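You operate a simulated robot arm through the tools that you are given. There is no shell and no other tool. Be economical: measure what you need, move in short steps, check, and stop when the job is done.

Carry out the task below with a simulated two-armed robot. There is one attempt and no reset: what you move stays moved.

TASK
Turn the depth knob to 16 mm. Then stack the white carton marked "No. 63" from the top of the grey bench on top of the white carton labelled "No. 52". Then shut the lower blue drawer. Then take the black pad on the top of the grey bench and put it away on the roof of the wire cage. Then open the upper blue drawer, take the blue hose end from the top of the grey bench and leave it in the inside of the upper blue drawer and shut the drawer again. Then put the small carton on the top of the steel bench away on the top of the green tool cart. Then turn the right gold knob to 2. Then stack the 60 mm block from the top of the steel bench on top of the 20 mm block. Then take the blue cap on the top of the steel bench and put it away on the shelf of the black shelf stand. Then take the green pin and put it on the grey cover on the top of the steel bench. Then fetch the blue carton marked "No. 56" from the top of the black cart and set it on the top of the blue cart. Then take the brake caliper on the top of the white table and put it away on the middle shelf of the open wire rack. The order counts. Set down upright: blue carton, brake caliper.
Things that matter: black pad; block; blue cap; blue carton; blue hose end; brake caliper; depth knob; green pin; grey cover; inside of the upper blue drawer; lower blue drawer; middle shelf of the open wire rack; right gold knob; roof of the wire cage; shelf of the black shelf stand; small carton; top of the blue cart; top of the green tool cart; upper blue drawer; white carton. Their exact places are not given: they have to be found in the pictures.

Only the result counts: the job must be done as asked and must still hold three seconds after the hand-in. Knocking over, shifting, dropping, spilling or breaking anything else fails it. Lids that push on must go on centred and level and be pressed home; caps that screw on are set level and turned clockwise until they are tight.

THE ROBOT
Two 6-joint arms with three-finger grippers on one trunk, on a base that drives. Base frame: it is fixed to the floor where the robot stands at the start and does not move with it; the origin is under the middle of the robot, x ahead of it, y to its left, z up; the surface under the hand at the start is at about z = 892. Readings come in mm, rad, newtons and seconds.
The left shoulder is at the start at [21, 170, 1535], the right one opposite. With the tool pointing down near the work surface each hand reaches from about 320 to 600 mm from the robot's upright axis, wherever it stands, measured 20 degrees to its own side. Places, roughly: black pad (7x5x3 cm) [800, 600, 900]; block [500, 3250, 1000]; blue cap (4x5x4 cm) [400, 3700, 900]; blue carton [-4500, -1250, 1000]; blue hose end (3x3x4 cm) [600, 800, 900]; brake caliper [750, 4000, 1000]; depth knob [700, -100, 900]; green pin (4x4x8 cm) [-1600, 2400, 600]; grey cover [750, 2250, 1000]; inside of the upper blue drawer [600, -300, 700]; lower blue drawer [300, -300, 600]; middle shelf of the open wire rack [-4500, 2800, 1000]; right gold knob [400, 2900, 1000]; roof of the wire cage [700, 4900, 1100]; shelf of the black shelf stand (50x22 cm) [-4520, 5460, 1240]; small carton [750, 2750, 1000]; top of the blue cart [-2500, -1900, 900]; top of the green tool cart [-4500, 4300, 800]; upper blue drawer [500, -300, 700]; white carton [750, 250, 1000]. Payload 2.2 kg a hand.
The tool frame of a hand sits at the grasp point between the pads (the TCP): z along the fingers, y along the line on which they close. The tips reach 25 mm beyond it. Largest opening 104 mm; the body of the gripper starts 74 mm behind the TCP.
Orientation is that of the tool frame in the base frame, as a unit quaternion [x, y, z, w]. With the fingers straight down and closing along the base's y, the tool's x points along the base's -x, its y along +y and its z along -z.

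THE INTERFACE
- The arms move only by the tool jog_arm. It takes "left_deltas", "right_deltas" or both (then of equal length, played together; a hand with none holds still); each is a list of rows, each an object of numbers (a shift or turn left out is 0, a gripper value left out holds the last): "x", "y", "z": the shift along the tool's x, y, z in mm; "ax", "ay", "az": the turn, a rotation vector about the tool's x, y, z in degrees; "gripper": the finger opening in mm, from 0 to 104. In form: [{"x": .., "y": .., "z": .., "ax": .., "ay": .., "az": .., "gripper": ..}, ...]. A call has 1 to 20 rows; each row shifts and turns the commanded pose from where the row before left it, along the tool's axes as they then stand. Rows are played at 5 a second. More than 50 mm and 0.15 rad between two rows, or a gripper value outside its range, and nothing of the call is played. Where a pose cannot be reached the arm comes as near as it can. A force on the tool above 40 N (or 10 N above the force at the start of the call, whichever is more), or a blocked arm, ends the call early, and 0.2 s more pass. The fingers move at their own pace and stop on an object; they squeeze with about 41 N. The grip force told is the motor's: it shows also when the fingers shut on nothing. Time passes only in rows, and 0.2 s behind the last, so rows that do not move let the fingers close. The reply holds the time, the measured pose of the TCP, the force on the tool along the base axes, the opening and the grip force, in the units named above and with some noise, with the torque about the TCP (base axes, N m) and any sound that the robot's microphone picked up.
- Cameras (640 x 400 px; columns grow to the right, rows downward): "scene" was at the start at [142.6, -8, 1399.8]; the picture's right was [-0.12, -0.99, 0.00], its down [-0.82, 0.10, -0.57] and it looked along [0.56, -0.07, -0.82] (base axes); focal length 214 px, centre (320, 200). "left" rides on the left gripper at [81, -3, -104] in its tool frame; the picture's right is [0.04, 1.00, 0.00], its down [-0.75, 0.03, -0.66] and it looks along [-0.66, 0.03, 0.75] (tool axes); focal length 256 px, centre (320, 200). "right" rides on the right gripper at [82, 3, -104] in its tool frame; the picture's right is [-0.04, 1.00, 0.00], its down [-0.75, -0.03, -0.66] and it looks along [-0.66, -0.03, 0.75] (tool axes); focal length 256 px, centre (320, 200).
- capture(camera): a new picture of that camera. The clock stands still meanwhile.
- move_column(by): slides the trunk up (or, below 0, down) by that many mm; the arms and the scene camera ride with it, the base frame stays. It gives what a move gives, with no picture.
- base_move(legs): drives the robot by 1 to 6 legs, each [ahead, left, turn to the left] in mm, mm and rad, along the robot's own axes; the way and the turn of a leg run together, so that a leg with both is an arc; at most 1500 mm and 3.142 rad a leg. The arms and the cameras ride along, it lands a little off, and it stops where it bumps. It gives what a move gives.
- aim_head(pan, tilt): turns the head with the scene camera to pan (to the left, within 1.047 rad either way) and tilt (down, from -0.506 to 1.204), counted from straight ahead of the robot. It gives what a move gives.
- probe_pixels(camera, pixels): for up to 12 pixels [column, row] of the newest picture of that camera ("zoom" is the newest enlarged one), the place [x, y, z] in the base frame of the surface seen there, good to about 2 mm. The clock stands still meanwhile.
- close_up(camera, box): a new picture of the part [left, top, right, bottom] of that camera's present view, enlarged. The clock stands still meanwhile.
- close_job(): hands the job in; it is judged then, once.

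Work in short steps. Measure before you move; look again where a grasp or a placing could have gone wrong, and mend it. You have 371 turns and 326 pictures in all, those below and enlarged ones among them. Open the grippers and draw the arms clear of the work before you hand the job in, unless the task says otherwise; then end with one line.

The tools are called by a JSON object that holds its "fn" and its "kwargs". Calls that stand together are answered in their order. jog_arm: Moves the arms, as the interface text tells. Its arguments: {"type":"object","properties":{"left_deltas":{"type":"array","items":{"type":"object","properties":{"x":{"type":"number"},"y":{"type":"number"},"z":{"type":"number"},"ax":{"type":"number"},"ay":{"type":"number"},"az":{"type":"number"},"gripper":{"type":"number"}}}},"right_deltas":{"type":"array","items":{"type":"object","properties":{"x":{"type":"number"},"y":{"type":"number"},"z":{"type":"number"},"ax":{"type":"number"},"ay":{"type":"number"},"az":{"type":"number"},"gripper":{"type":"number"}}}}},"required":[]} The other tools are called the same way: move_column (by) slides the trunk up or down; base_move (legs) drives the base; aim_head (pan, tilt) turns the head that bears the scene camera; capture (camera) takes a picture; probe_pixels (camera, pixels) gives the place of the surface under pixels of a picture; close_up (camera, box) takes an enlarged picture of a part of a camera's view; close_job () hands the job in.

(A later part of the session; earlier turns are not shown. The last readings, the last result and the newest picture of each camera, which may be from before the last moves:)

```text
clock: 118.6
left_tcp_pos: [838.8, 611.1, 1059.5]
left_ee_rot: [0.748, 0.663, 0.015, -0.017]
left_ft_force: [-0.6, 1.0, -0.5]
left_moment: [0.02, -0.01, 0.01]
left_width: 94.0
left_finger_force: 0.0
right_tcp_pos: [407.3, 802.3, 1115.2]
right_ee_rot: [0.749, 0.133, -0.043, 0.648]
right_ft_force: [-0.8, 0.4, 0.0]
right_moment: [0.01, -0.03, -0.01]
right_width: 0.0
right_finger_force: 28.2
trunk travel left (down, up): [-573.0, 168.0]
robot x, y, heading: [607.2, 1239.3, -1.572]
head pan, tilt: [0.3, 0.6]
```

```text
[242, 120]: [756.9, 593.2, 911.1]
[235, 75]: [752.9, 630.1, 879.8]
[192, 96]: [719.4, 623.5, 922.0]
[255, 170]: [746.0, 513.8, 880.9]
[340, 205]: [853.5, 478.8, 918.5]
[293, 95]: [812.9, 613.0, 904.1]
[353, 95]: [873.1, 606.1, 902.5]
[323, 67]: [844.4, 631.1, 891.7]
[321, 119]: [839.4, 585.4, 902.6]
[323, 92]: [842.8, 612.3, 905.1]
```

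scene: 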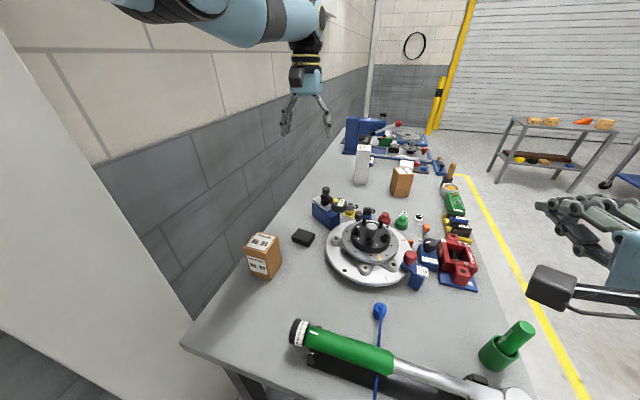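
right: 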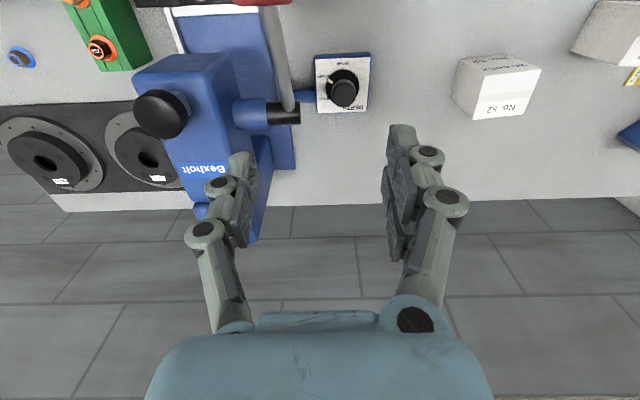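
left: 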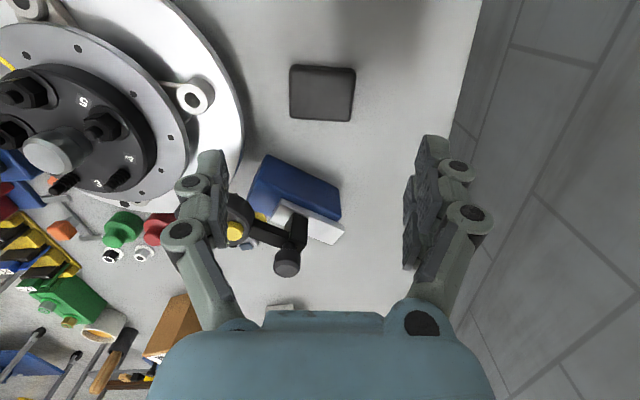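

{"fn": "jog_arm", "kwargs": {"left_deltas": [{"ay": -2.6, "y": 3.7, "x": -1.5, "gripper": 86}, {"z": 40}, {"z": 40}, {"z": 40}, {"z": 20}, {}]}}

{"fn": "capture", "kwargs": {"camera": "left"}}

```text
clock: 120.0
left_tcp_pos: [842.2, 607.8, 921.0]
left_ee_rot: [0.749, 0.663, -0.002, -0.003]
left_ft_force: [-0.7, -0.9, 0.3]
left_moment: [-0.02, -0.01, 0.0]
left_width: 85.8
left_finger_force: 0.1
right_tcp_pos: [407.2, 802.7, 1115.8]
right_ee_rot: [0.749, 0.132, -0.044, 0.647]
right_ft_force: [-0.6, -0.2, -0.2]
right_moment: [-0.01, 0.01, -0.01]
right_width: 0.0
right_finger_force: 28.3
trunk travel left (down, up): [-573.0, 168.0]
robot x, y, heading: [603.8, 1238.1, -1.573]
head pan, tilt: [0.3, 0.6]
```

```text
271 pictures are left
```

left: 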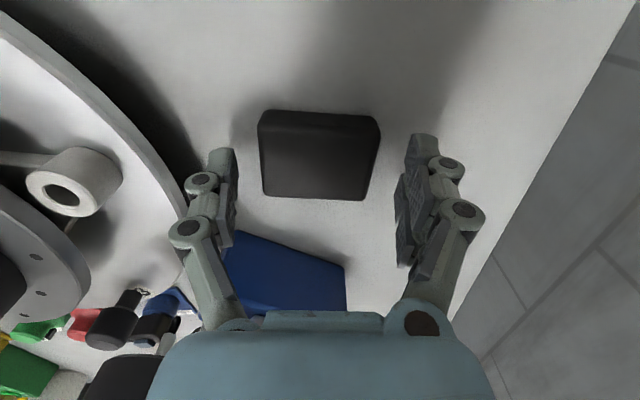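

{"fn": "jog_arm", "kwargs": {"left_deltas": [{"z": 10}, {"gripper": 60}, {"gripper": 45}, {"gripper": 45}, {"z": -30}, {"z": -40}, {"z": -40}, {}]}}

{"fn": "capture", "kwargs": {"camera": "left"}}

```text
clock: 121.8
left_tcp_pos: [840.7, 607.8, 1020.6]
left_ee_rot: [0.748, 0.663, -0.003, -0.002]
left_ft_force: [0.3, 0.0, -1.9]
left_moment: [0.01, -0.01, -0.02]
left_width: 63.5
left_finger_force: 41.7
right_tcp_pos: [406.4, 801.7, 1114.7]
right_ee_rot: [0.75, 0.132, -0.043, 0.647]
right_ft_force: [-1.2, -0.2, -0.2]
right_moment: [0.06, -0.03, 0.01]
right_width: 0.2
right_finger_force: 28.5
trunk travel left (down, up): [-573.0, 168.0]
robot x, y, heading: [607.8, 1240.4, -1.57]
head pan, tilt: [0.3, 0.6]
```

```text
270 pictures are left
```

left: 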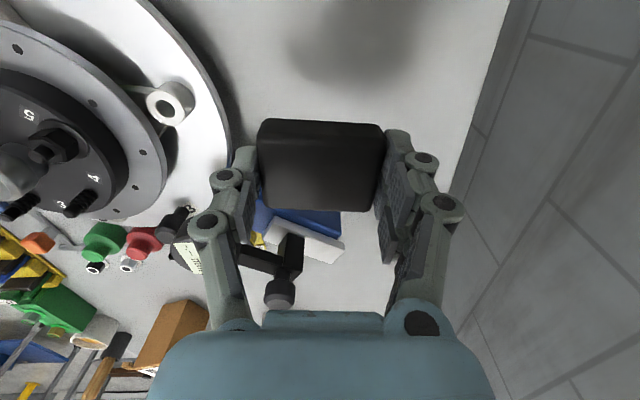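

Pad held (63.5 mm). I raise the trunk, back out of the gap and turn to face the wall again.

{"fn": "move_column", "kwargs": {"by": 160}}

{"fn": "base_move", "kwargs": {"legs": [[0, -1400, 0], [0, 0, 1.571], [0, 1300, 0]]}}

{"fn": "aim_head", "kwargs": {"pan": 0.8, "tilt": 0.35}}

{"fn": "capture", "kwargs": {"camera": "scene"}}

```text
clock: 123.6
left_tcp_pos: [842.4, 607.9, 1181.7]
left_ee_rot: [0.749, 0.663, -0.002, -0.002]
left_ft_force: [-1.2, 0.0, -0.3]
left_moment: [0.05, 0.0, 0.03]
left_width: 64.0
left_finger_force: 41.1
right_tcp_pos: [407.2, 800.2, 1274.9]
right_ee_rot: [0.75, 0.133, -0.044, 0.647]
right_ft_force: [-0.1, -0.2, 0.6]
right_moment: [-0.01, 0.03, 0.02]
right_width: 0.0
right_finger_force: 28.2
trunk travel left (down, up): [-733.0, 8.0]
robot x, y, heading: [604.3, 1240.7, -1.57]
head pan, tilt: [0.3, 0.6]
```

```text
clock: 140.6
left_tcp_pos: [-145.2, 2772.0, 1180.6]
left_ee_rot: [0.065, 0.998, -0.002, 0.001]
left_ft_force: [0.0, 0.7, -0.6]
left_moment: [-0.01, 0.0, 0.04]
left_width: 63.8
left_finger_force: 40.8
right_tcp_pos: [-345.3, 2339.4, 1275.3]
right_ee_rot: [0.439, 0.621, 0.425, 0.491]
right_ft_force: [0.1, -0.1, 1.0]
right_moment: [-0.02, -0.03, 0.0]
right_width: 0.1
right_finger_force: 29.0
trunk travel left (down, up): [-733.0, 8.0]
robot x, y, heading: [-778.5, 2548.4, -0.008]
head pan, tilt: [0.3, 0.6]
```

```text
clock: 141.5
left_tcp_pos: [-147.2, 2771.9, 1179.5]
left_ee_rot: [0.065, 0.998, -0.002, 0.0]
left_ft_force: [-0.2, -0.4, -1.6]
left_moment: [0.0, 0.02, 0.0]
left_width: 63.8
left_finger_force: 40.3
right_tcp_pos: [-345.5, 2339.5, 1274.4]
right_ee_rot: [0.439, 0.621, 0.425, 0.491]
right_ft_force: [-0.8, 0.2, -0.1]
right_moment: [-0.01, 0.0, 0.0]
right_width: 0.0
right_finger_force: 28.6
trunk travel left (down, up): [-733.0, 8.0]
robot x, y, heading: [-779.0, 2545.2, -0.008]
head pan, tilt: [0.799, 0.351]
```

```text
269 pictures are left
```

scene: 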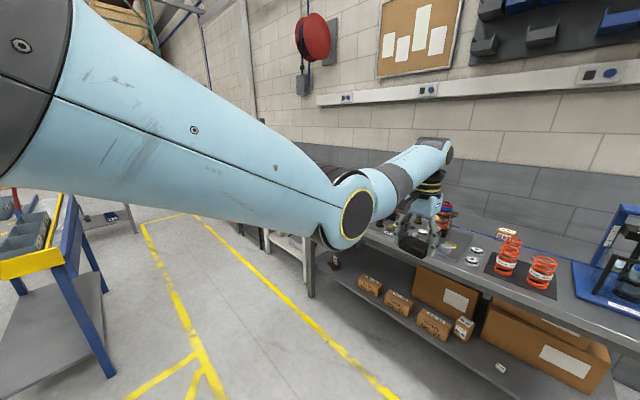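

{"fn": "probe_pixels", "kwargs": {"camera": "scene", "pixels": [[50, 262], [112, 372], [70, 200], [95, 290], [130, 225], [310, 290], [262, 240]]}}

```text
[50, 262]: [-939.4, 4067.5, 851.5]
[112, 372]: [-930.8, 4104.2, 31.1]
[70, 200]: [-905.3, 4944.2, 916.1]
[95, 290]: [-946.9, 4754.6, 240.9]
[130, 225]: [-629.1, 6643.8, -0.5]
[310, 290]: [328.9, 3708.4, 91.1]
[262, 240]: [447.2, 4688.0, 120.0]
```

A cart stands at x≤−905, y 4067–4944, so I shift ahead to x≈−450 before driving on left.

{"fn": "base_move", "kwargs": {"legs": [[330, 0, 0.008], [0, 1450, 0]]}}

{"fn": "aim_head", "kwargs": {"pan": 0.1, "tilt": 0.35}}

{"fn": "capture", "kwargs": {"camera": "scene"}}

```text
clock: 150.5
left_tcp_pos: [182.0, 4235.7, 1180.8]
left_ee_rot: [0.06, 0.998, -0.002, -0.001]
left_ft_force: [-0.2, 0.0, -0.7]
left_moment: [0.02, 0.01, 0.02]
left_width: 63.8
left_finger_force: 40.2
right_tcp_pos: [-12.1, 3802.1, 1276.5]
right_ee_rot: [0.436, 0.624, 0.426, 0.489]
right_ft_force: [0.1, 1.0, 0.5]
right_moment: [0.01, 0.01, 0.02]
right_width: 0.0
right_finger_force: 28.6
trunk travel left (down, up): [-733.0, 8.0]
robot x, y, heading: [-455.2, 3995.7, 0.003]
head pan, tilt: [0.799, 0.351]
```

```text
clock: 151.6
left_tcp_pos: [181.0, 4237.1, 1180.6]
left_ee_rot: [0.059, 0.998, -0.002, -0.001]
left_ft_force: [0.0, 0.0, -0.9]
left_moment: [0.0, -0.01, 0.0]
left_width: 63.6
left_finger_force: 40.8
right_tcp_pos: [-11.2, 3801.3, 1273.7]
right_ee_rot: [0.435, 0.624, 0.427, 0.489]
right_ft_force: [0.1, 0.3, -0.2]
right_moment: [-0.03, -0.02, 0.01]
right_width: 0.1
right_finger_force: 28.0
trunk travel left (down, up): [-733.0, 8.0]
robot x, y, heading: [-449.4, 3998.2, 0.005]
head pan, tilt: [0.099, 0.351]
```

```text
268 pictures are left
```

scene: 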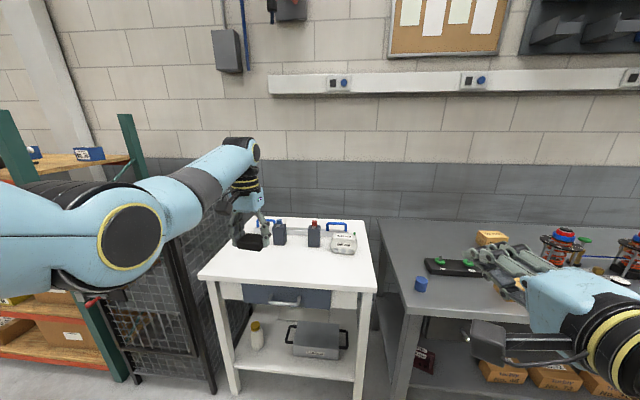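

The wire cage is left of the white table, hidden behind the left arm. I drive 800 mm further left.

{"fn": "base_move", "kwargs": {"legs": [[0, 780, 0]]}}

{"fn": "capture", "kwargs": {"camera": "scene"}}

{"fn": "capture", "kwargs": {"camera": "left"}}

```text
clock: 155.8
left_tcp_pos: [184.0, 5011.9, 1181.8]
left_ee_rot: [0.063, 0.998, -0.003, 0.0]
left_ft_force: [0.6, -0.7, -0.3]
left_moment: [-0.02, 0.0, -0.01]
left_width: 63.6
left_finger_force: 41.1
right_tcp_pos: [-13.1, 4579.1, 1275.3]
right_ee_rot: [0.437, 0.622, 0.427, 0.49]
right_ft_force: [-0.1, -0.4, 0.0]
right_moment: [0.01, 0.0, 0.01]
right_width: 0.3
right_finger_force: 28.3
trunk travel left (down, up): [-733.0, 8.0]
robot x, y, heading: [-448.8, 4781.5, -0.001]
head pan, tilt: [0.099, 0.351]
```

```text
267 pictures are left
```

scene: 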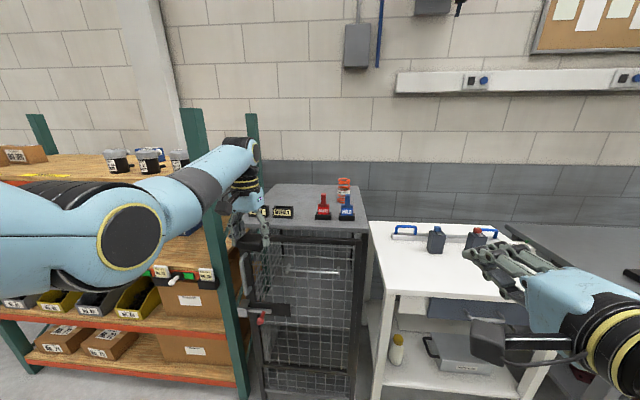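

```text
266 pictures are left
```

left: 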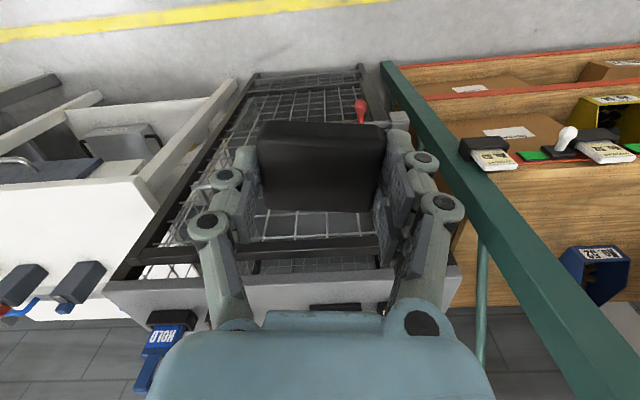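

{"fn": "probe_pixels", "kwargs": {"camera": "scene", "pixels": [[310, 224], [280, 223], [360, 222], [320, 190], [300, 195], [285, 213], [323, 212], [347, 212], [345, 188], [262, 213], [290, 192], [255, 228]]}}

{"fn": "close_up", "kwargs": {"camera": "scene", "box": [220, 160, 400, 260]}}

```text
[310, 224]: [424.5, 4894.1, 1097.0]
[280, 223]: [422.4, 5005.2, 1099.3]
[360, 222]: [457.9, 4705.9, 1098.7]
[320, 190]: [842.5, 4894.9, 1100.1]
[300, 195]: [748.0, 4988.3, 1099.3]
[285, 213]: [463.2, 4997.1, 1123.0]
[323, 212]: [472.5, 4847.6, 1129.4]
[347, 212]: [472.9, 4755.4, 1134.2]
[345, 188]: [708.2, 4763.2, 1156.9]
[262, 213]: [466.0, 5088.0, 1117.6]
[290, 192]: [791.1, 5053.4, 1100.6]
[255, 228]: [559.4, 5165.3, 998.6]
```

```text
3.56 times, centred on (310, 210) of scene
```

zoom: 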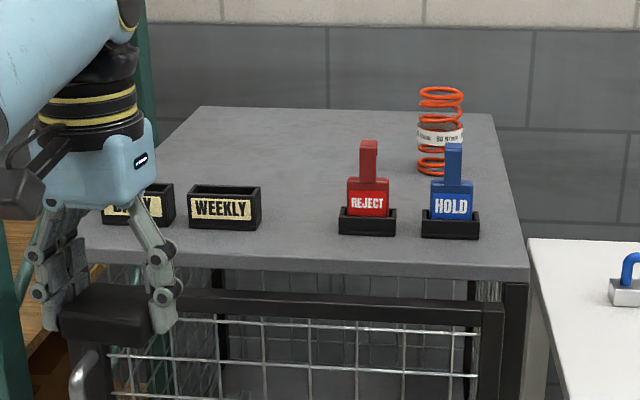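

Roof is at z≈1099 (x 420–880, y 4700–5100), free behind the WEEKLY box. I move 60 mm right then 420 mm ahead to place the pad at ≈(600,4950).

{"fn": "base_move", "kwargs": {"legs": [[0, -60, 0], [425, 0, 0]]}}

{"fn": "capture", "kwargs": {"camera": "left"}}

{"fn": "capture", "kwargs": {"camera": "scene"}}

```text
clock: 158.9
left_tcp_pos: [606.6, 4952.5, 1179.8]
left_ee_rot: [0.062, 0.998, -0.003, 0.001]
left_ft_force: [0.2, -0.1, 0.0]
left_moment: [-0.04, 0.03, -0.02]
left_width: 64.0
left_finger_force: 41.1
right_tcp_pos: [411.5, 4518.1, 1274.7]
right_ee_rot: [0.437, 0.622, 0.427, 0.489]
right_ft_force: [-0.3, -0.4, -0.7]
right_moment: [0.02, 0.02, 0.02]
right_width: 0.2
right_finger_force: 28.3
trunk travel left (down, up): [-733.0, 8.0]
robot x, y, heading: [-23.8, 4717.9, 0.0]
head pan, tilt: [0.099, 0.351]
```

```text
264 pictures are left
```

left: 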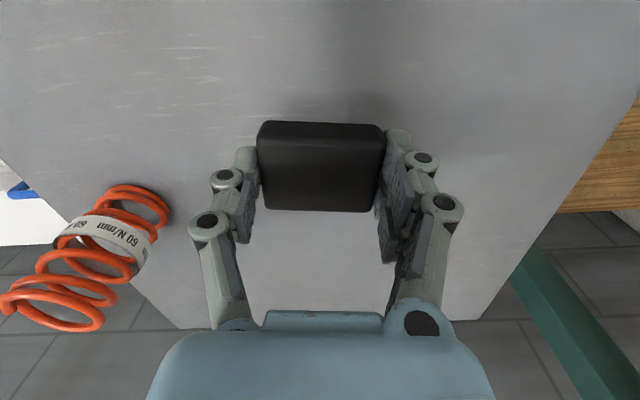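

```text
263 pictures are left
```

scene: 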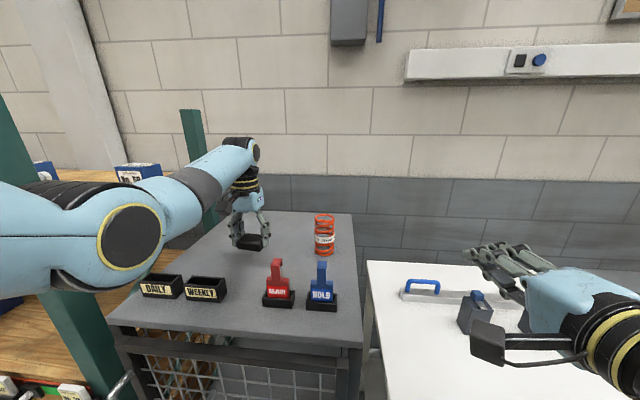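

Clear roof below. I lower the pad to contact and release.

{"fn": "jog_arm", "kwargs": {"left_deltas": [{"z": 25}, {"z": 15}, {"z": 6}, {"z": 3}, {}]}}

```text
clock: 160.2
left_tcp_pos: [606.2, 4952.6, 1131.4]
left_ee_rot: [0.062, 0.998, -0.003, -0.001]
left_ft_force: [-0.2, 0.7, -0.5]
left_moment: [0.02, 0.01, -0.02]
left_width: 63.8
left_finger_force: 41.2
right_tcp_pos: [413.0, 4518.1, 1275.4]
right_ee_rot: [0.438, 0.623, 0.427, 0.489]
right_ft_force: [0.3, 0.1, -0.3]
right_moment: [0.02, -0.01, 0.03]
right_width: 0.1
right_finger_force: 28.4
trunk travel left (down, up): [-733.0, 8.0]
robot x, y, heading: [-23.0, 4722.0, 0.003]
head pan, tilt: [0.099, 0.351]
```

{"fn": "jog_arm", "kwargs": {"left_deltas": [{"z": 1.5}, {"z": 1}, {"gripper": 75}, {"gripper": 90}, {}, {"z": -30}, {"z": -30}, {"z": -25}]}}

{"fn": "capture", "kwargs": {"camera": "left"}}

```text
clock: 161.9
left_tcp_pos: [607.7, 4952.4, 1214.2]
left_ee_rot: [0.063, 0.998, -0.002, -0.001]
left_ft_force: [0.3, 0.0, -0.7]
left_moment: [-0.01, 0.0, 0.01]
left_width: 90.0
left_finger_force: 0.0
right_tcp_pos: [411.5, 4518.4, 1275.2]
right_ee_rot: [0.437, 0.623, 0.426, 0.489]
right_ft_force: [0.5, -0.4, -0.1]
right_moment: [-0.03, 0.05, -0.02]
right_width: 0.1
right_finger_force: 28.1
trunk travel left (down, up): [-733.0, 8.0]
robot x, y, heading: [-24.6, 4718.7, 0.0]
head pan, tilt: [0.099, 0.351]
```

```text
262 pictures are left
```

left: 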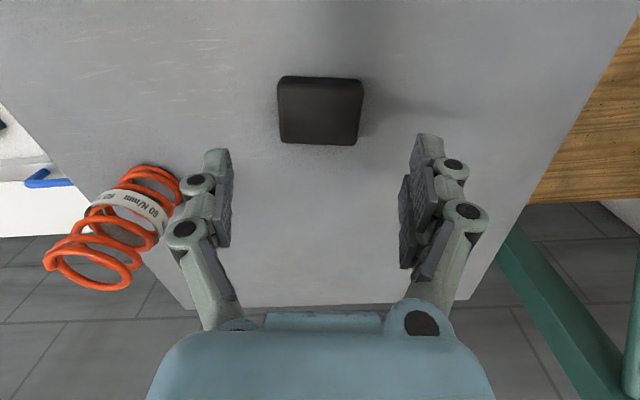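

Pad rests on the roof. Now back to the drawers: I back off and drive right along the aisle.

{"fn": "base_move", "kwargs": {"legs": [[-430, 0, 0], [0, -1500, 0], [0, -1500, 0], [0, -1500, 0], [-300, 0, 0], [0, -340, 0]]}}

{"fn": "move_column", "kwargs": {"by": -400}}

```text
clock: 189.2
left_tcp_pos: [-145.1, 90.5, 1214.5]
left_ee_rot: [0.066, 0.998, -0.003, 0.0]
left_ft_force: [-0.7, -0.9, 0.4]
left_moment: [-0.01, -0.01, 0.0]
left_width: 89.8
left_finger_force: 0.0
right_tcp_pos: [-344.5, -342.6, 1274.2]
right_ee_rot: [0.44, 0.62, 0.425, 0.492]
right_ft_force: [1.3, 0.5, 0.5]
right_moment: [-0.02, 0.01, 0.03]
right_width: 0.0
right_finger_force: 28.6
trunk travel left (down, up): [-733.0, 8.0]
robot x, y, heading: [-780.1, -141.1, -0.007]
head pan, tilt: [0.099, 0.351]
```

```text
clock: 193.0
left_tcp_pos: [-146.5, 91.5, 814.2]
left_ee_rot: [0.066, 0.998, -0.003, 0.0]
left_ft_force: [0.2, -0.4, 0.4]
left_moment: [0.04, 0.02, 0.02]
left_width: 89.7
left_finger_force: 0.1
right_tcp_pos: [-344.3, -342.9, 875.4]
right_ee_rot: [0.44, 0.621, 0.425, 0.491]
right_ft_force: [-0.4, 0.3, 0.3]
right_moment: [0.0, 0.0, 0.0]
right_width: 0.1
right_finger_force: 28.1
trunk travel left (down, up): [-333.0, 408.0]
robot x, y, heading: [-779.5, -138.3, -0.007]
head pan, tilt: [0.099, 0.351]
```

I level the right hand's orientation and lower to handle height.

{"fn": "jog_arm", "kwargs": {"right_deltas": [{"ax": -2.8, "ay": -2.2, "az": 4.7, "gripper": 60}, {"ax": -2.8, "ay": -2.2, "az": 4.7}, {"ax": -2.7, "ay": -2.2, "az": 4.7}, {}]}}

{"fn": "move_column", "kwargs": {"by": -100}}

{"fn": "aim_head", "kwargs": {"pan": -0.2, "tilt": 0.2}}

{"fn": "capture", "kwargs": {"camera": "scene"}}

```text
clock: 194.0
left_tcp_pos: [-146.0, 91.4, 813.0]
left_ee_rot: [0.066, 0.998, -0.003, 0.0]
left_ft_force: [0.7, -0.9, 0.0]
left_moment: [-0.03, -0.01, 0.01]
left_width: 90.1
left_finger_force: 0.1
right_tcp_pos: [-343.0, -347.6, 879.5]
right_ee_rot: [0.466, 0.524, 0.494, 0.514]
right_ft_force: [-0.3, 0.1, -0.1]
right_moment: [0.0, 0.01, -0.02]
right_width: 60.2
right_finger_force: 0.1
trunk travel left (down, up): [-333.0, 408.0]
robot x, y, heading: [-780.0, -135.3, -0.011]
head pan, tilt: [0.099, 0.351]
```

```text
clock: 195.4
left_tcp_pos: [-145.6, 88.8, 714.3]
left_ee_rot: [0.066, 0.998, -0.003, 0.001]
left_ft_force: [0.0, -0.2, 1.0]
left_moment: [0.02, 0.02, 0.03]
left_width: 90.1
left_finger_force: 0.1
right_tcp_pos: [-344.8, -344.4, 773.3]
right_ee_rot: [0.46, 0.535, 0.491, 0.511]
right_ft_force: [-0.1, 0.7, -0.1]
right_moment: [0.04, -0.01, -0.02]
right_width: 60.0
right_finger_force: 0.0
trunk travel left (down, up): [-233.0, 508.0]
robot x, y, heading: [-780.8, -137.8, -0.008]
head pan, tilt: [0.099, 0.351]
```

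```text
clock: 196.2
left_tcp_pos: [-145.2, 91.1, 713.7]
left_ee_rot: [0.066, 0.998, -0.002, 0.0]
left_ft_force: [0.1, -0.6, 0.1]
left_moment: [-0.01, 0.02, 0.01]
left_width: 90.0
left_finger_force: 0.1
right_tcp_pos: [-346.0, -344.4, 774.4]
right_ee_rot: [0.463, 0.536, 0.49, 0.508]
right_ft_force: [0.0, -0.6, 0.3]
right_moment: [0.01, 0.03, -0.03]
right_width: 59.9
right_finger_force: 0.1
trunk travel left (down, up): [-233.0, 508.0]
robot x, y, heading: [-773.7, -138.6, -0.008]
head pan, tilt: [-0.201, 0.201]
```

```text
261 pictures are left
```

scene: 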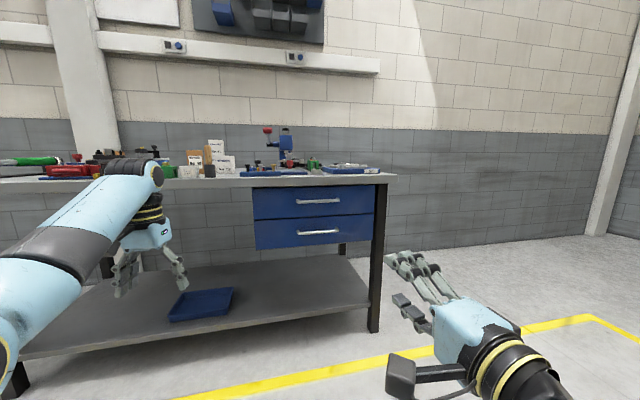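

I drive 345 mm ahead, then extend the right arm toward the handle bar at (275,−345,775).

{"fn": "base_move", "kwargs": {"legs": [[345, 0, 0.008]]}}

{"fn": "capture", "kwargs": {"camera": "right"}}

```text
clock: 198.4
left_tcp_pos: [199.1, 95.1, 713.4]
left_ee_rot: [0.061, 0.998, -0.003, 0.0]
left_ft_force: [0.3, 0.1, -0.1]
left_moment: [-0.04, -0.01, -0.03]
left_width: 90.0
left_finger_force: 0.1
right_tcp_pos: [1.7, -341.0, 771.3]
right_ee_rot: [0.46, 0.539, 0.493, 0.505]
right_ft_force: [-0.6, 0.6, 0.0]
right_moment: [-0.01, -0.03, -0.01]
right_width: 60.1
right_finger_force: 0.0
trunk travel left (down, up): [-233.0, 508.0]
robot x, y, heading: [-433.1, -138.8, 0.001]
head pan, tilt: [-0.201, 0.201]
```

```text
260 pictures are left
```

right: 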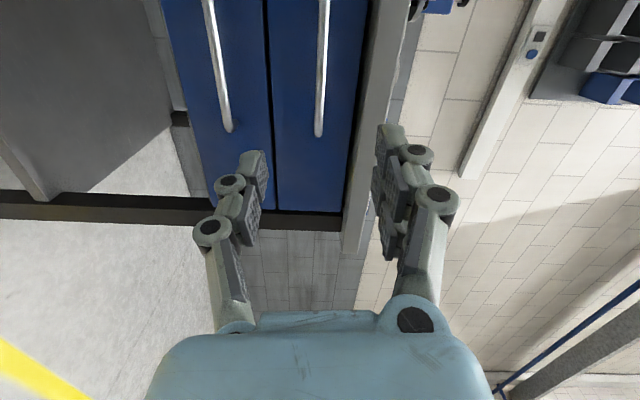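

Hand is level. I extend 240 mm and check.

{"fn": "jog_arm", "kwargs": {"right_deltas": [{"z": 40, "y": 3}, {"z": 40}, {"z": 40}, {"z": 40}, {"z": 40}, {"z": 35}, {}]}}

{"fn": "capture", "kwargs": {"camera": "right"}}

```text
clock: 200.0
left_tcp_pos: [199.4, 95.8, 711.9]
left_ee_rot: [0.06, 0.998, -0.003, 0.0]
left_ft_force: [-0.1, -0.6, 0.0]
left_moment: [-0.02, -0.04, 0.01]
left_width: 90.2
left_finger_force: 0.0
right_tcp_pos: [237.2, -325.5, 774.0]
right_ee_rot: [0.459, 0.539, 0.493, 0.506]
right_ft_force: [-0.3, -0.2, 0.0]
right_moment: [-0.01, 0.0, -0.01]
right_width: 60.0
right_finger_force: 0.0
trunk travel left (down, up): [-233.0, 508.0]
robot x, y, heading: [-434.1, -139.6, -0.003]
head pan, tilt: [-0.201, 0.201]
```

```text
259 pictures are left
```

right: 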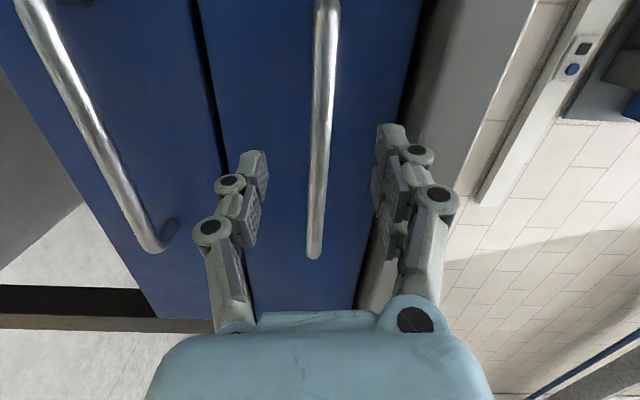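

The bar lies between the fingers. I advance 33 mm, close, and pull back 210 mm slowly.

{"fn": "jog_arm", "kwargs": {"right_deltas": [{"z": 18}, {"z": 15}, {"gripper": 30}, {"gripper": 5}, {"gripper": 5}, {}, {"z": -8}, {"z": -10}]}}

{"fn": "capture", "kwargs": {"camera": "scene"}}

```text
clock: 201.8
left_tcp_pos: [199.3, 96.5, 713.6]
left_ee_rot: [0.061, 0.998, -0.002, 0.001]
left_ft_force: [0.6, -0.2, -0.2]
left_moment: [0.01, 0.0, 0.02]
left_width: 90.0
left_finger_force: 0.1
right_tcp_pos: [251.9, -323.9, 773.7]
right_ee_rot: [0.458, 0.54, 0.494, 0.505]
right_ft_force: [-1.6, 6.0, 2.8]
right_moment: [1.54, -0.07, 0.27]
right_width: 13.4
right_finger_force: 39.9
trunk travel left (down, up): [-233.0, 508.0]
robot x, y, heading: [-431.4, -136.4, 0.002]
head pan, tilt: [-0.201, 0.201]
```

```text
258 pictures are left
```

scene: 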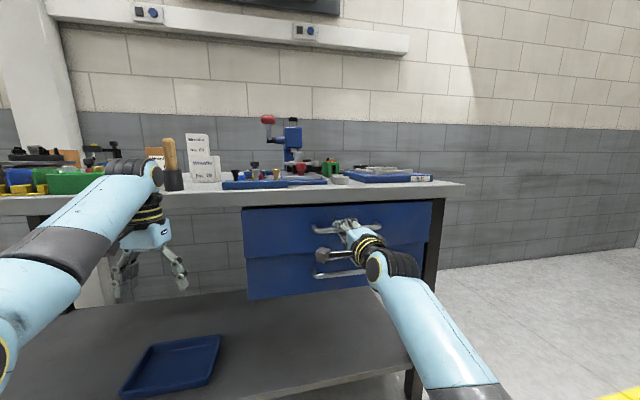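

Bar gripped (13 mm) and the drawer moves. I pull on.

{"fn": "jog_arm", "kwargs": {"right_deltas": [{"z": -15, "x": 1}, {"z": -15, "x": 1}, {"z": -15, "x": 1}, {"z": -15, "x": 1}, {"z": -15, "x": 1}, {"z": -15, "x": 1}, {"z": -15, "x": 1}, {"z": -15, "x": 1}, {"z": -15, "x": 1}, {"z": -15, "x": 1}, {"z": -15, "x": 1}, {"z": -10, "x": 1}]}}

{"fn": "capture", "kwargs": {"camera": "scene"}}

```text
clock: 204.0
left_tcp_pos: [198.0, 98.3, 715.0]
left_ee_rot: [0.059, 0.998, -0.002, -0.001]
left_ft_force: [0.1, 0.0, -0.5]
left_moment: [0.0, -0.02, 0.01]
left_width: 89.9
left_finger_force: 0.1
right_tcp_pos: [110.0, -324.5, 774.9]
right_ee_rot: [0.45, 0.548, 0.491, 0.506]
right_ft_force: [-1.4, 9.7, 0.0]
right_moment: [1.59, -0.03, 1.02]
right_width: 14.3
right_finger_force: 40.3
trunk travel left (down, up): [-233.0, 508.0]
robot x, y, heading: [-428.6, -139.2, -0.0]
head pan, tilt: [-0.201, 0.201]
stopped in row 10 (right hand): the force on the tool passed its limit at 42 N (the readings are from after the stop); the commanded pose is now the measured one
```

```text
257 pictures are left
```

scene: 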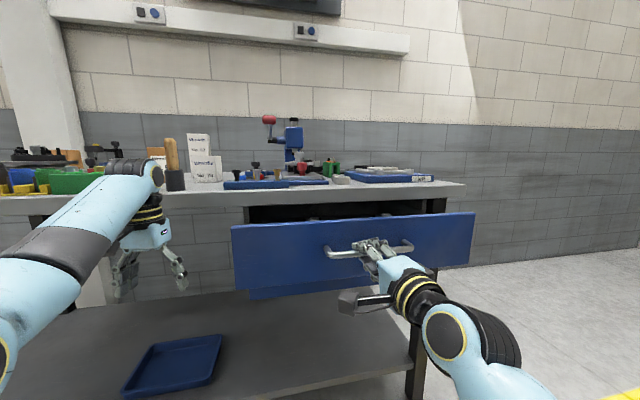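

Stopped after 160 mm at 42 N. I try a bit more, to learn whether it's the end stop.

{"fn": "jog_arm", "kwargs": {"right_deltas": [{"z": -6}, {"z": -8}, {"z": -8}, {"z": -8}, {"z": -8}]}}

```text
clock: 204.9
left_tcp_pos: [197.1, 99.8, 712.6]
left_ee_rot: [0.059, 0.998, -0.002, 0.0]
left_ft_force: [-0.4, -0.8, 0.0]
left_moment: [-0.01, 0.02, 0.0]
left_width: 90.2
left_finger_force: 0.0
right_tcp_pos: [88.7, -324.7, 775.7]
right_ee_rot: [0.448, 0.55, 0.492, 0.505]
right_ft_force: [-0.6, 9.7, -0.1]
right_moment: [1.65, -0.03, 1.04]
right_width: 14.0
right_finger_force: 40.4
trunk travel left (down, up): [-233.0, 508.0]
robot x, y, heading: [-432.9, -138.2, 0.003]
head pan, tilt: [-0.201, 0.201]
stopped in row 4 (right hand): the force on the tool passed its limit at 40 N (the readings are from after the stop); the commanded pose is now the measured one
```

{"fn": "jog_arm", "kwargs": {"right_deltas": [{"z": -4}, {"z": -4}, {"z": -4}, {"z": -4}, {"z": -4}, {"z": -4}, {"z": -4}, {"z": -4}]}}

```text
clock: 206.2
left_tcp_pos: [196.3, 101.1, 714.5]
left_ee_rot: [0.057, 0.998, -0.003, 0.0]
left_ft_force: [-0.9, -0.9, -0.4]
left_moment: [0.05, -0.02, -0.01]
left_width: 89.9
left_finger_force: 0.0
right_tcp_pos: [66.5, -325.4, 773.9]
right_ee_rot: [0.444, 0.553, 0.492, 0.505]
right_ft_force: [-1.7, 11.6, 0.9]
right_moment: [1.7, -0.08, 1.01]
right_width: 13.6
right_finger_force: 39.8
trunk travel left (down, up): [-233.0, 508.0]
robot x, y, heading: [-431.7, -139.1, 0.006]
head pan, tilt: [-0.201, 0.201]
stopped in row 6 (right hand): the force on the tool passed its limit at 40 N (the readings are from after the stop); the commanded pose is now the measured one
```

Open about 203 mm, enough. I release the handle and draw back.

{"fn": "jog_arm", "kwargs": {"right_deltas": [{"gripper": 40}, {"gripper": 60}, {}, {"z": -30}, {"z": -40}, {"z": -40}]}}

{"fn": "base_move", "kwargs": {"legs": [[-340, 0, 0]]}}

{"fn": "move_column", "kwargs": {"by": 400}}

{"fn": "aim_head", "kwargs": {"pan": -0.2, "tilt": 0.6}}

{"fn": "capture", "kwargs": {"camera": "scene"}}

```text
clock: 207.7
left_tcp_pos: [197.3, 100.8, 712.6]
left_ee_rot: [0.058, 0.998, -0.002, -0.001]
left_ft_force: [0.6, 0.0, 0.3]
left_moment: [0.03, -0.03, -0.01]
left_width: 90.0
left_finger_force: 0.1
right_tcp_pos: [-41.4, -336.0, 778.8]
right_ee_rot: [0.436, 0.556, 0.491, 0.51]
right_ft_force: [0.5, 0.7, 0.0]
right_moment: [0.01, -0.01, 0.03]
right_width: 59.9
right_finger_force: 0.0
trunk travel left (down, up): [-233.0, 508.0]
robot x, y, heading: [-431.3, -135.6, 0.005]
head pan, tilt: [-0.201, 0.201]
```

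```text
clock: 209.9
left_tcp_pos: [-148.8, 99.2, 713.7]
left_ee_rot: [0.057, 0.998, -0.002, 0.0]
left_ft_force: [0.0, 0.4, 0.4]
left_moment: [0.02, 0.02, 0.01]
left_width: 90.2
left_finger_force: 0.0
right_tcp_pos: [-387.6, -340.2, 776.1]
right_ee_rot: [0.437, 0.557, 0.491, 0.508]
right_ft_force: [-0.1, -0.7, 0.5]
right_moment: [0.0, 0.02, 0.02]
right_width: 59.6
right_finger_force: 0.1
trunk travel left (down, up): [-233.0, 508.0]
robot x, y, heading: [-778.9, -142.3, 0.007]
head pan, tilt: [-0.201, 0.201]
```

```text
clock: 213.7
left_tcp_pos: [-148.7, 99.4, 1113.9]
left_ee_rot: [0.058, 0.998, -0.002, -0.001]
left_ft_force: [-0.3, 0.6, 0.1]
left_moment: [0.01, -0.02, -0.04]
left_width: 89.9
left_finger_force: 0.0
right_tcp_pos: [-387.8, -339.2, 1175.8]
right_ee_rot: [0.437, 0.557, 0.49, 0.508]
right_ft_force: [0.8, -0.4, -0.4]
right_moment: [0.02, -0.01, 0.01]
right_width: 59.9
right_finger_force: 0.1
trunk travel left (down, up): [-633.0, 108.0]
robot x, y, heading: [-775.0, -137.6, 0.009]
head pan, tilt: [-0.201, 0.201]
```

```text
clock: 214.6
left_tcp_pos: [-148.6, 97.9, 1112.7]
left_ee_rot: [0.057, 0.998, -0.003, 0.0]
left_ft_force: [0.0, -0.9, -0.2]
left_moment: [0.0, 0.02, -0.03]
left_width: 89.9
left_finger_force: 0.2
right_tcp_pos: [-389.0, -338.9, 1175.9]
right_ee_rot: [0.438, 0.557, 0.49, 0.508]
right_ft_force: [0.4, 0.3, -0.5]
right_moment: [0.0, 0.01, -0.01]
right_width: 60.2
right_finger_force: 0.0
trunk travel left (down, up): [-633.0, 108.0]
robot x, y, heading: [-777.9, -140.2, 0.009]
head pan, tilt: [-0.201, 0.6]
```

```text
256 pictures are left
```

scene: 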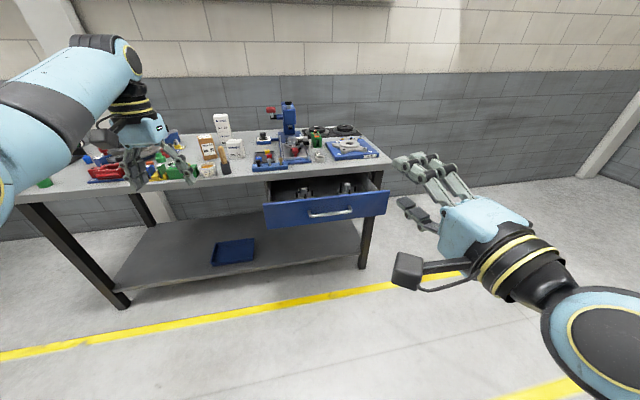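

{"fn": "close_up", "kwargs": {"camera": "scene", "box": [240, 130, 410, 240]}}

{"fn": "probe_pixels", "kwargs": {"camera": "scene", "pixels": [[330, 220], [270, 207], [300, 195], [345, 188], [320, 198], [380, 196], [370, 185], [325, 190]]}}

```text
3.64 times, centred on (325, 185) of scene
```

zoom: 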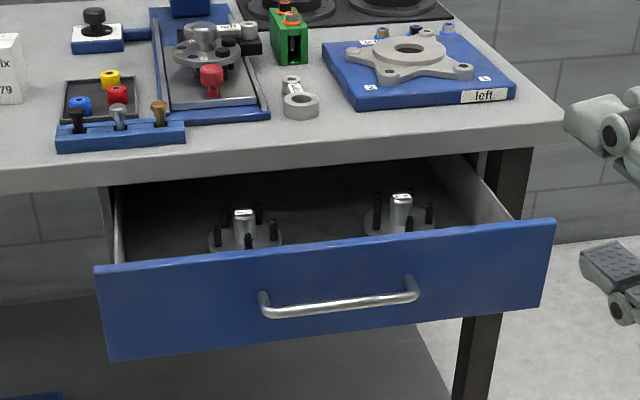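

```text
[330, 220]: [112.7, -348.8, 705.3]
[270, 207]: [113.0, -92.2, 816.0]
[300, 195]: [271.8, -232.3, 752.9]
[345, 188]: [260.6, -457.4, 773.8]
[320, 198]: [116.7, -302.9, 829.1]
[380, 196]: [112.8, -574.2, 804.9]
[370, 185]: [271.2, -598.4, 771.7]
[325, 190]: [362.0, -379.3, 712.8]
```

Free floor spot between the two fixtures, around (200,−338), floor z≈713. Now to the hose end: I drive left to y≈610 and close up to the bench.

{"fn": "base_move", "kwargs": {"legs": [[0, 740, -0.009], [750, 0, 0]]}}

{"fn": "aim_head", "kwargs": {"pan": 0.4, "tilt": 0.8}}

{"fn": "capture", "kwargs": {"camera": "scene"}}

{"fn": "capture", "kwargs": {"camera": "left"}}

```text
clock: 222.3
left_tcp_pos: [598.0, 837.7, 1112.9]
left_ee_rot: [0.06, 0.998, -0.002, -0.001]
left_ft_force: [-0.3, -0.3, -0.2]
left_moment: [-0.04, 0.03, 0.03]
left_width: 89.8
left_finger_force: 0.0
right_tcp_pos: [356.9, 402.7, 1175.1]
right_ee_rot: [0.439, 0.556, 0.489, 0.509]
right_ft_force: [0.3, -0.3, -1.0]
right_moment: [0.05, -0.01, 0.0]
right_width: 60.2
right_finger_force: 0.1
trunk travel left (down, up): [-633.0, 108.0]
robot x, y, heading: [-30.7, 604.4, -0.0]
head pan, tilt: [-0.201, 0.6]
```

```text
clock: 223.3
left_tcp_pos: [599.3, 837.7, 1112.9]
left_ee_rot: [0.06, 0.998, -0.003, 0.0]
left_ft_force: [1.1, 0.5, 0.1]
left_moment: [-0.02, -0.01, -0.02]
left_width: 90.1
left_finger_force: 0.1
right_tcp_pos: [356.0, 402.6, 1175.4]
right_ee_rot: [0.439, 0.555, 0.49, 0.508]
right_ft_force: [0.8, 0.7, 0.3]
right_moment: [-0.01, 0.0, 0.03]
right_width: 60.0
right_finger_force: 0.1
trunk travel left (down, up): [-633.0, 108.0]
robot x, y, heading: [-33.1, 605.4, 0.003]
head pan, tilt: [0.4, 0.799]
```

```text
254 pictures are left
```

scene: 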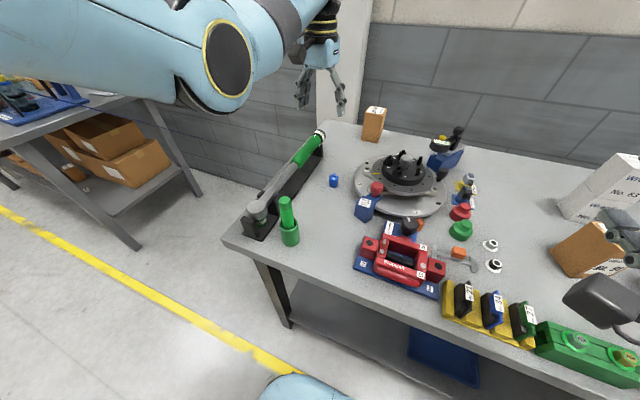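

```text
253 pictures are left
```

left: 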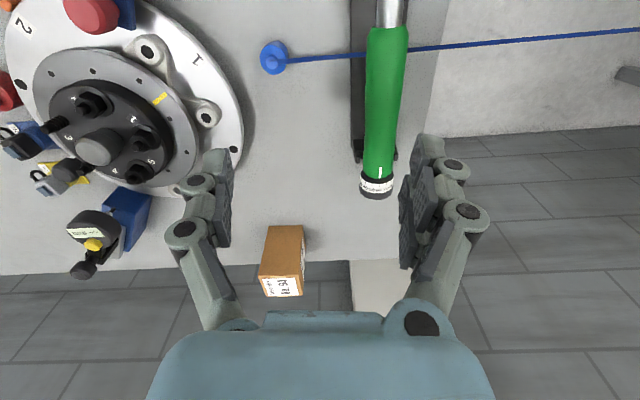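

The hose end is at left px (273,58); the hose runs off to +y. I enlarge both views and probe.

{"fn": "close_up", "kwargs": {"camera": "left", "box": [240, 10, 440, 110]}}

{"fn": "close_up", "kwargs": {"camera": "scene", "box": [0, 80, 420, 280]}}

{"fn": "probe_pixels", "kwargs": {"camera": "left", "pixels": [[273, 50], [273, 64], [300, 59], [340, 55], [480, 42], [560, 36], [630, 31], [385, 60], [355, 100]]}}

```text
3.20 times, centred on (340, 60) of left
```

zoom: 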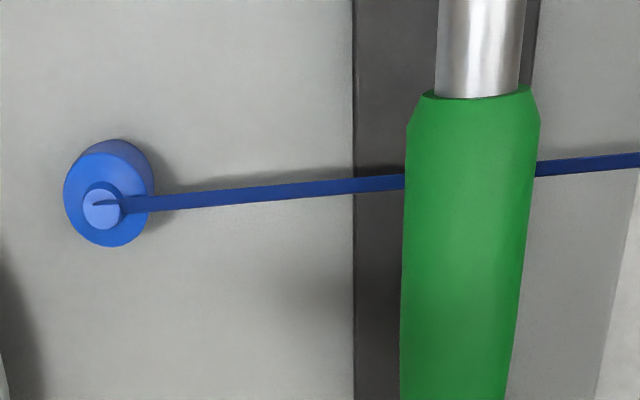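

```text
1.52 times, centred on (210, 180) of scene
```

zoom: 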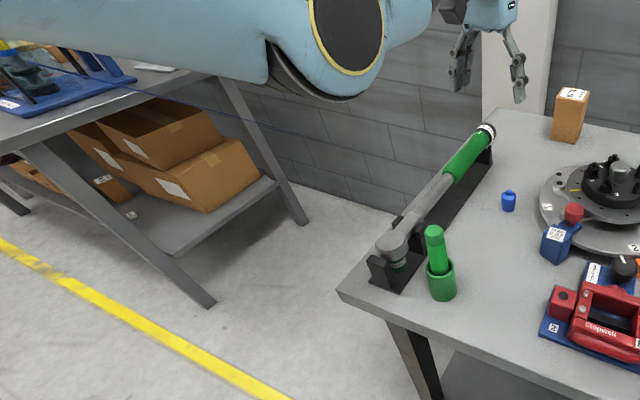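

```text
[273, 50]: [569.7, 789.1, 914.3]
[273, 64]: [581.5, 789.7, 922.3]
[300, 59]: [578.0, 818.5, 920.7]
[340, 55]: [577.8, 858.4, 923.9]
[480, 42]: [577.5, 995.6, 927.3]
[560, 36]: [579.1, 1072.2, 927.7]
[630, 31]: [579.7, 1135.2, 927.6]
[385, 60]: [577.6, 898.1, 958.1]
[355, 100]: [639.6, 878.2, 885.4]
```

The tether runs straight (x≈578, z≈923) and seems like a massless line. I turn the left hand so its fingers close along x, away from the tether.

{"fn": "jog_arm", "kwargs": {"left_deltas": [{"az": 8.3, "gripper": 60}, {"az": 8.3}, {"az": 8.3}, {"az": 8.3}, {"az": 8.3}, {"az": 8.3}, {"az": 8.3}, {"az": 8.3}, {"az": 8.3}, {"az": 8.3}, {}]}}

{"fn": "capture", "kwargs": {"camera": "left"}}

```text
clock: 225.7
left_tcp_pos: [598.2, 839.8, 1113.1]
left_ee_rot: [0.707, 0.707, -0.002, 0.001]
left_ft_force: [-0.1, 0.0, 0.9]
left_moment: [0.01, -0.03, 0.0]
left_width: 60.1
left_finger_force: 0.0
right_tcp_pos: [356.8, 401.3, 1176.2]
right_ee_rot: [0.44, 0.556, 0.488, 0.509]
right_ft_force: [0.0, -0.5, -0.4]
right_moment: [-0.02, -0.01, 0.03]
right_width: 59.8
right_finger_force: 0.0
trunk travel left (down, up): [-633.0, 108.0]
robot x, y, heading: [-34.0, 604.6, -0.0]
head pan, tilt: [0.4, 0.799]
```

```text
250 pictures are left
```

left: 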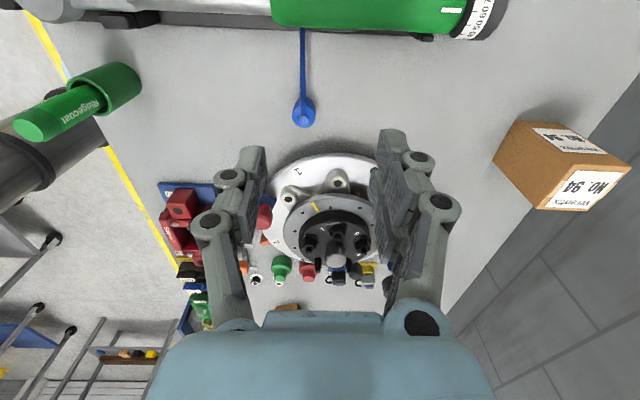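

{"fn": "probe_pixels", "kwargs": {"camera": "left", "pixels": [[294, 112], [314, 112], [304, 124], [303, 114], [303, 100], [265, 215], [340, 160]]}}

```text
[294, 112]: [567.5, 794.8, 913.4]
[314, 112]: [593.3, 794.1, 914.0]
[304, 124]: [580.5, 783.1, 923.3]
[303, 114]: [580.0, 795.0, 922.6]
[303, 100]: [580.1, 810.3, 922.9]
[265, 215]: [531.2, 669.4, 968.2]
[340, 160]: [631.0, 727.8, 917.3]
```

{"fn": "jog_arm", "kwargs": {"left_deltas": [{"z": 30}, {"z": 30, "x": -25, "y": -9}, {"z": 20, "x": -25, "y": -9}, {"z": 30}, {"z": 20}, {}]}}

{"fn": "capture", "kwargs": {"camera": "left"}}

```text
clock: 227.1
left_tcp_pos: [580.0, 786.8, 983.1]
left_ee_rot: [0.706, 0.708, -0.002, 0.002]
left_ft_force: [-0.2, 0.5, -1.0]
left_moment: [-0.01, 0.02, 0.0]
left_width: 59.9
left_finger_force: 0.0
right_tcp_pos: [355.2, 402.9, 1174.8]
right_ee_rot: [0.439, 0.556, 0.489, 0.509]
right_ft_force: [-0.1, 0.3, 1.2]
right_moment: [0.02, 0.03, -0.01]
right_width: 60.0
right_finger_force: 0.0
trunk travel left (down, up): [-633.0, 108.0]
robot x, y, heading: [-33.8, 604.0, -0.001]
head pan, tilt: [0.4, 0.799]
```

```text
249 pictures are left
```

left: 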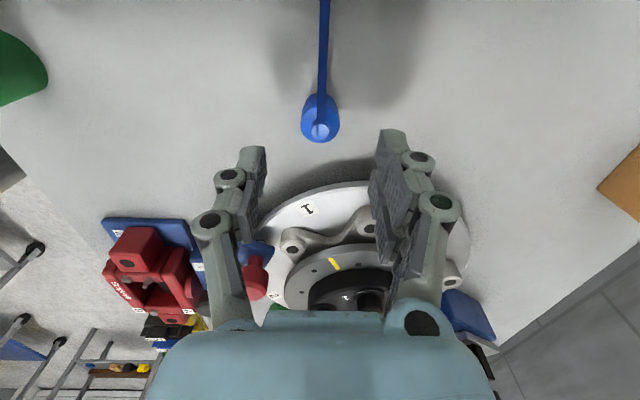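

{"fn": "jog_arm", "kwargs": {"left_deltas": [{"z": 30, "x": 2}, {"z": 30}, {"z": 14}, {"gripper": 40}, {"gripper": 20}, {"gripper": 20}, {}]}}

{"fn": "capture", "kwargs": {"camera": "left"}}

```text
clock: 228.7
left_tcp_pos: [568.0, 790.9, 916.1]
left_ee_rot: [0.706, 0.708, -0.001, 0.002]
left_ft_force: [-0.5, -0.4, 0.5]
left_moment: [-0.02, -0.03, 0.02]
left_width: 27.7
left_finger_force: 41.0
left hand out of reach, approached as far as the arm can: row 2, 3
right_tcp_pos: [356.3, 401.3, 1176.3]
right_ee_rot: [0.44, 0.556, 0.489, 0.508]
right_ft_force: [0.2, 2.0, 0.3]
right_moment: [0.02, -0.01, 0.0]
right_width: 59.8
right_finger_force: 0.1
trunk travel left (down, up): [-633.0, 108.0]
robot x, y, heading: [-31.7, 606.6, 0.001]
head pan, tilt: [0.4, 0.799]
```

```text
248 pictures are left
```

left: 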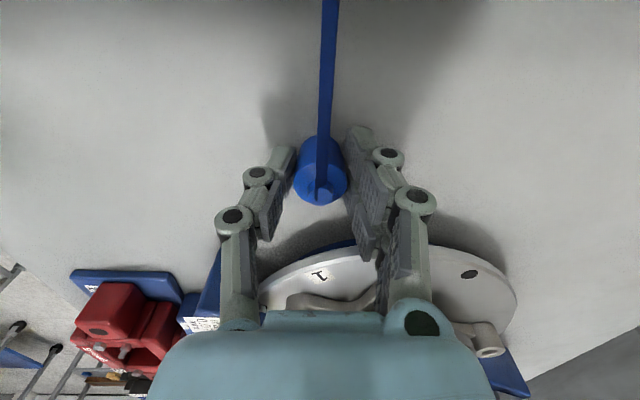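

Gripped (27.7 mm). I lift and check.

{"fn": "jog_arm", "kwargs": {"left_deltas": [{"z": -20}, {"z": -40}, {"z": -40}, {"z": -40}, {}]}}

{"fn": "capture", "kwargs": {"camera": "left"}}

```text
clock: 229.9
left_tcp_pos: [617.3, 789.3, 1037.3]
left_ee_rot: [0.707, 0.707, -0.003, 0.001]
left_ft_force: [-0.4, -0.6, -1.5]
left_moment: [0.02, 0.01, 0.01]
left_width: 27.9
left_finger_force: 41.3
left hand out of reach, approached as far as the arm can: row 1, 2, 3, 4
right_tcp_pos: [356.3, 402.5, 1176.0]
right_ee_rot: [0.439, 0.556, 0.489, 0.509]
right_ft_force: [0.7, -0.6, 0.4]
right_moment: [-0.03, 0.0, 0.04]
right_width: 59.8
right_finger_force: 0.0
trunk travel left (down, up): [-633.0, 108.0]
robot x, y, heading: [-32.0, 603.5, -0.001]
head pan, tilt: [0.4, 0.799]
```

```text
247 pictures are left
```

left: 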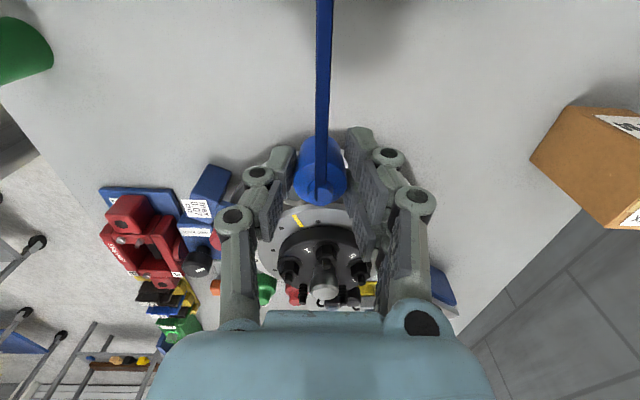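

Held. I raise the trunk and drive to the open drawer, hand to ≈(200,−338).

{"fn": "move_column", "kwargs": {"by": 90}}

{"fn": "base_move", "kwargs": {"legs": [[-750, 0, 0], [0, -1130, 0]]}}

```text
clock: 231.1
left_tcp_pos: [617.7, 787.9, 1125.0]
left_ee_rot: [0.707, 0.707, -0.002, 0.001]
left_ft_force: [0.3, 0.3, -2.5]
left_moment: [0.02, 0.01, 0.01]
left_width: 28.1
left_finger_force: 41.0
right_tcp_pos: [357.7, 401.3, 1265.5]
right_ee_rot: [0.44, 0.556, 0.489, 0.508]
right_ft_force: [0.9, -0.1, 0.0]
right_moment: [-0.02, -0.01, 0.02]
right_width: 59.9
right_finger_force: 0.1
trunk travel left (down, up): [-723.0, 18.0]
robot x, y, heading: [-31.0, 602.6, 0.003]
head pan, tilt: [0.4, 0.799]
```

```text
clock: 240.6
left_tcp_pos: [-130.9, -339.6, 1126.7]
left_ee_rot: [0.706, 0.709, -0.003, 0.002]
left_ft_force: [0.3, 0.4, -0.7]
left_moment: [0.02, 0.0, -0.02]
left_width: 27.9
left_finger_force: 41.3
right_tcp_pos: [-391.1, -725.6, 1265.6]
right_ee_rot: [0.439, 0.556, 0.489, 0.509]
right_ft_force: [0.0, 0.0, 1.0]
right_moment: [0.02, 0.0, -0.03]
right_width: 60.1
right_finger_force: 0.1
trunk travel left (down, up): [-723.0, 18.0]
robot x, y, heading: [-777.8, -528.3, 0.006]
head pan, tilt: [0.4, 0.799]
```

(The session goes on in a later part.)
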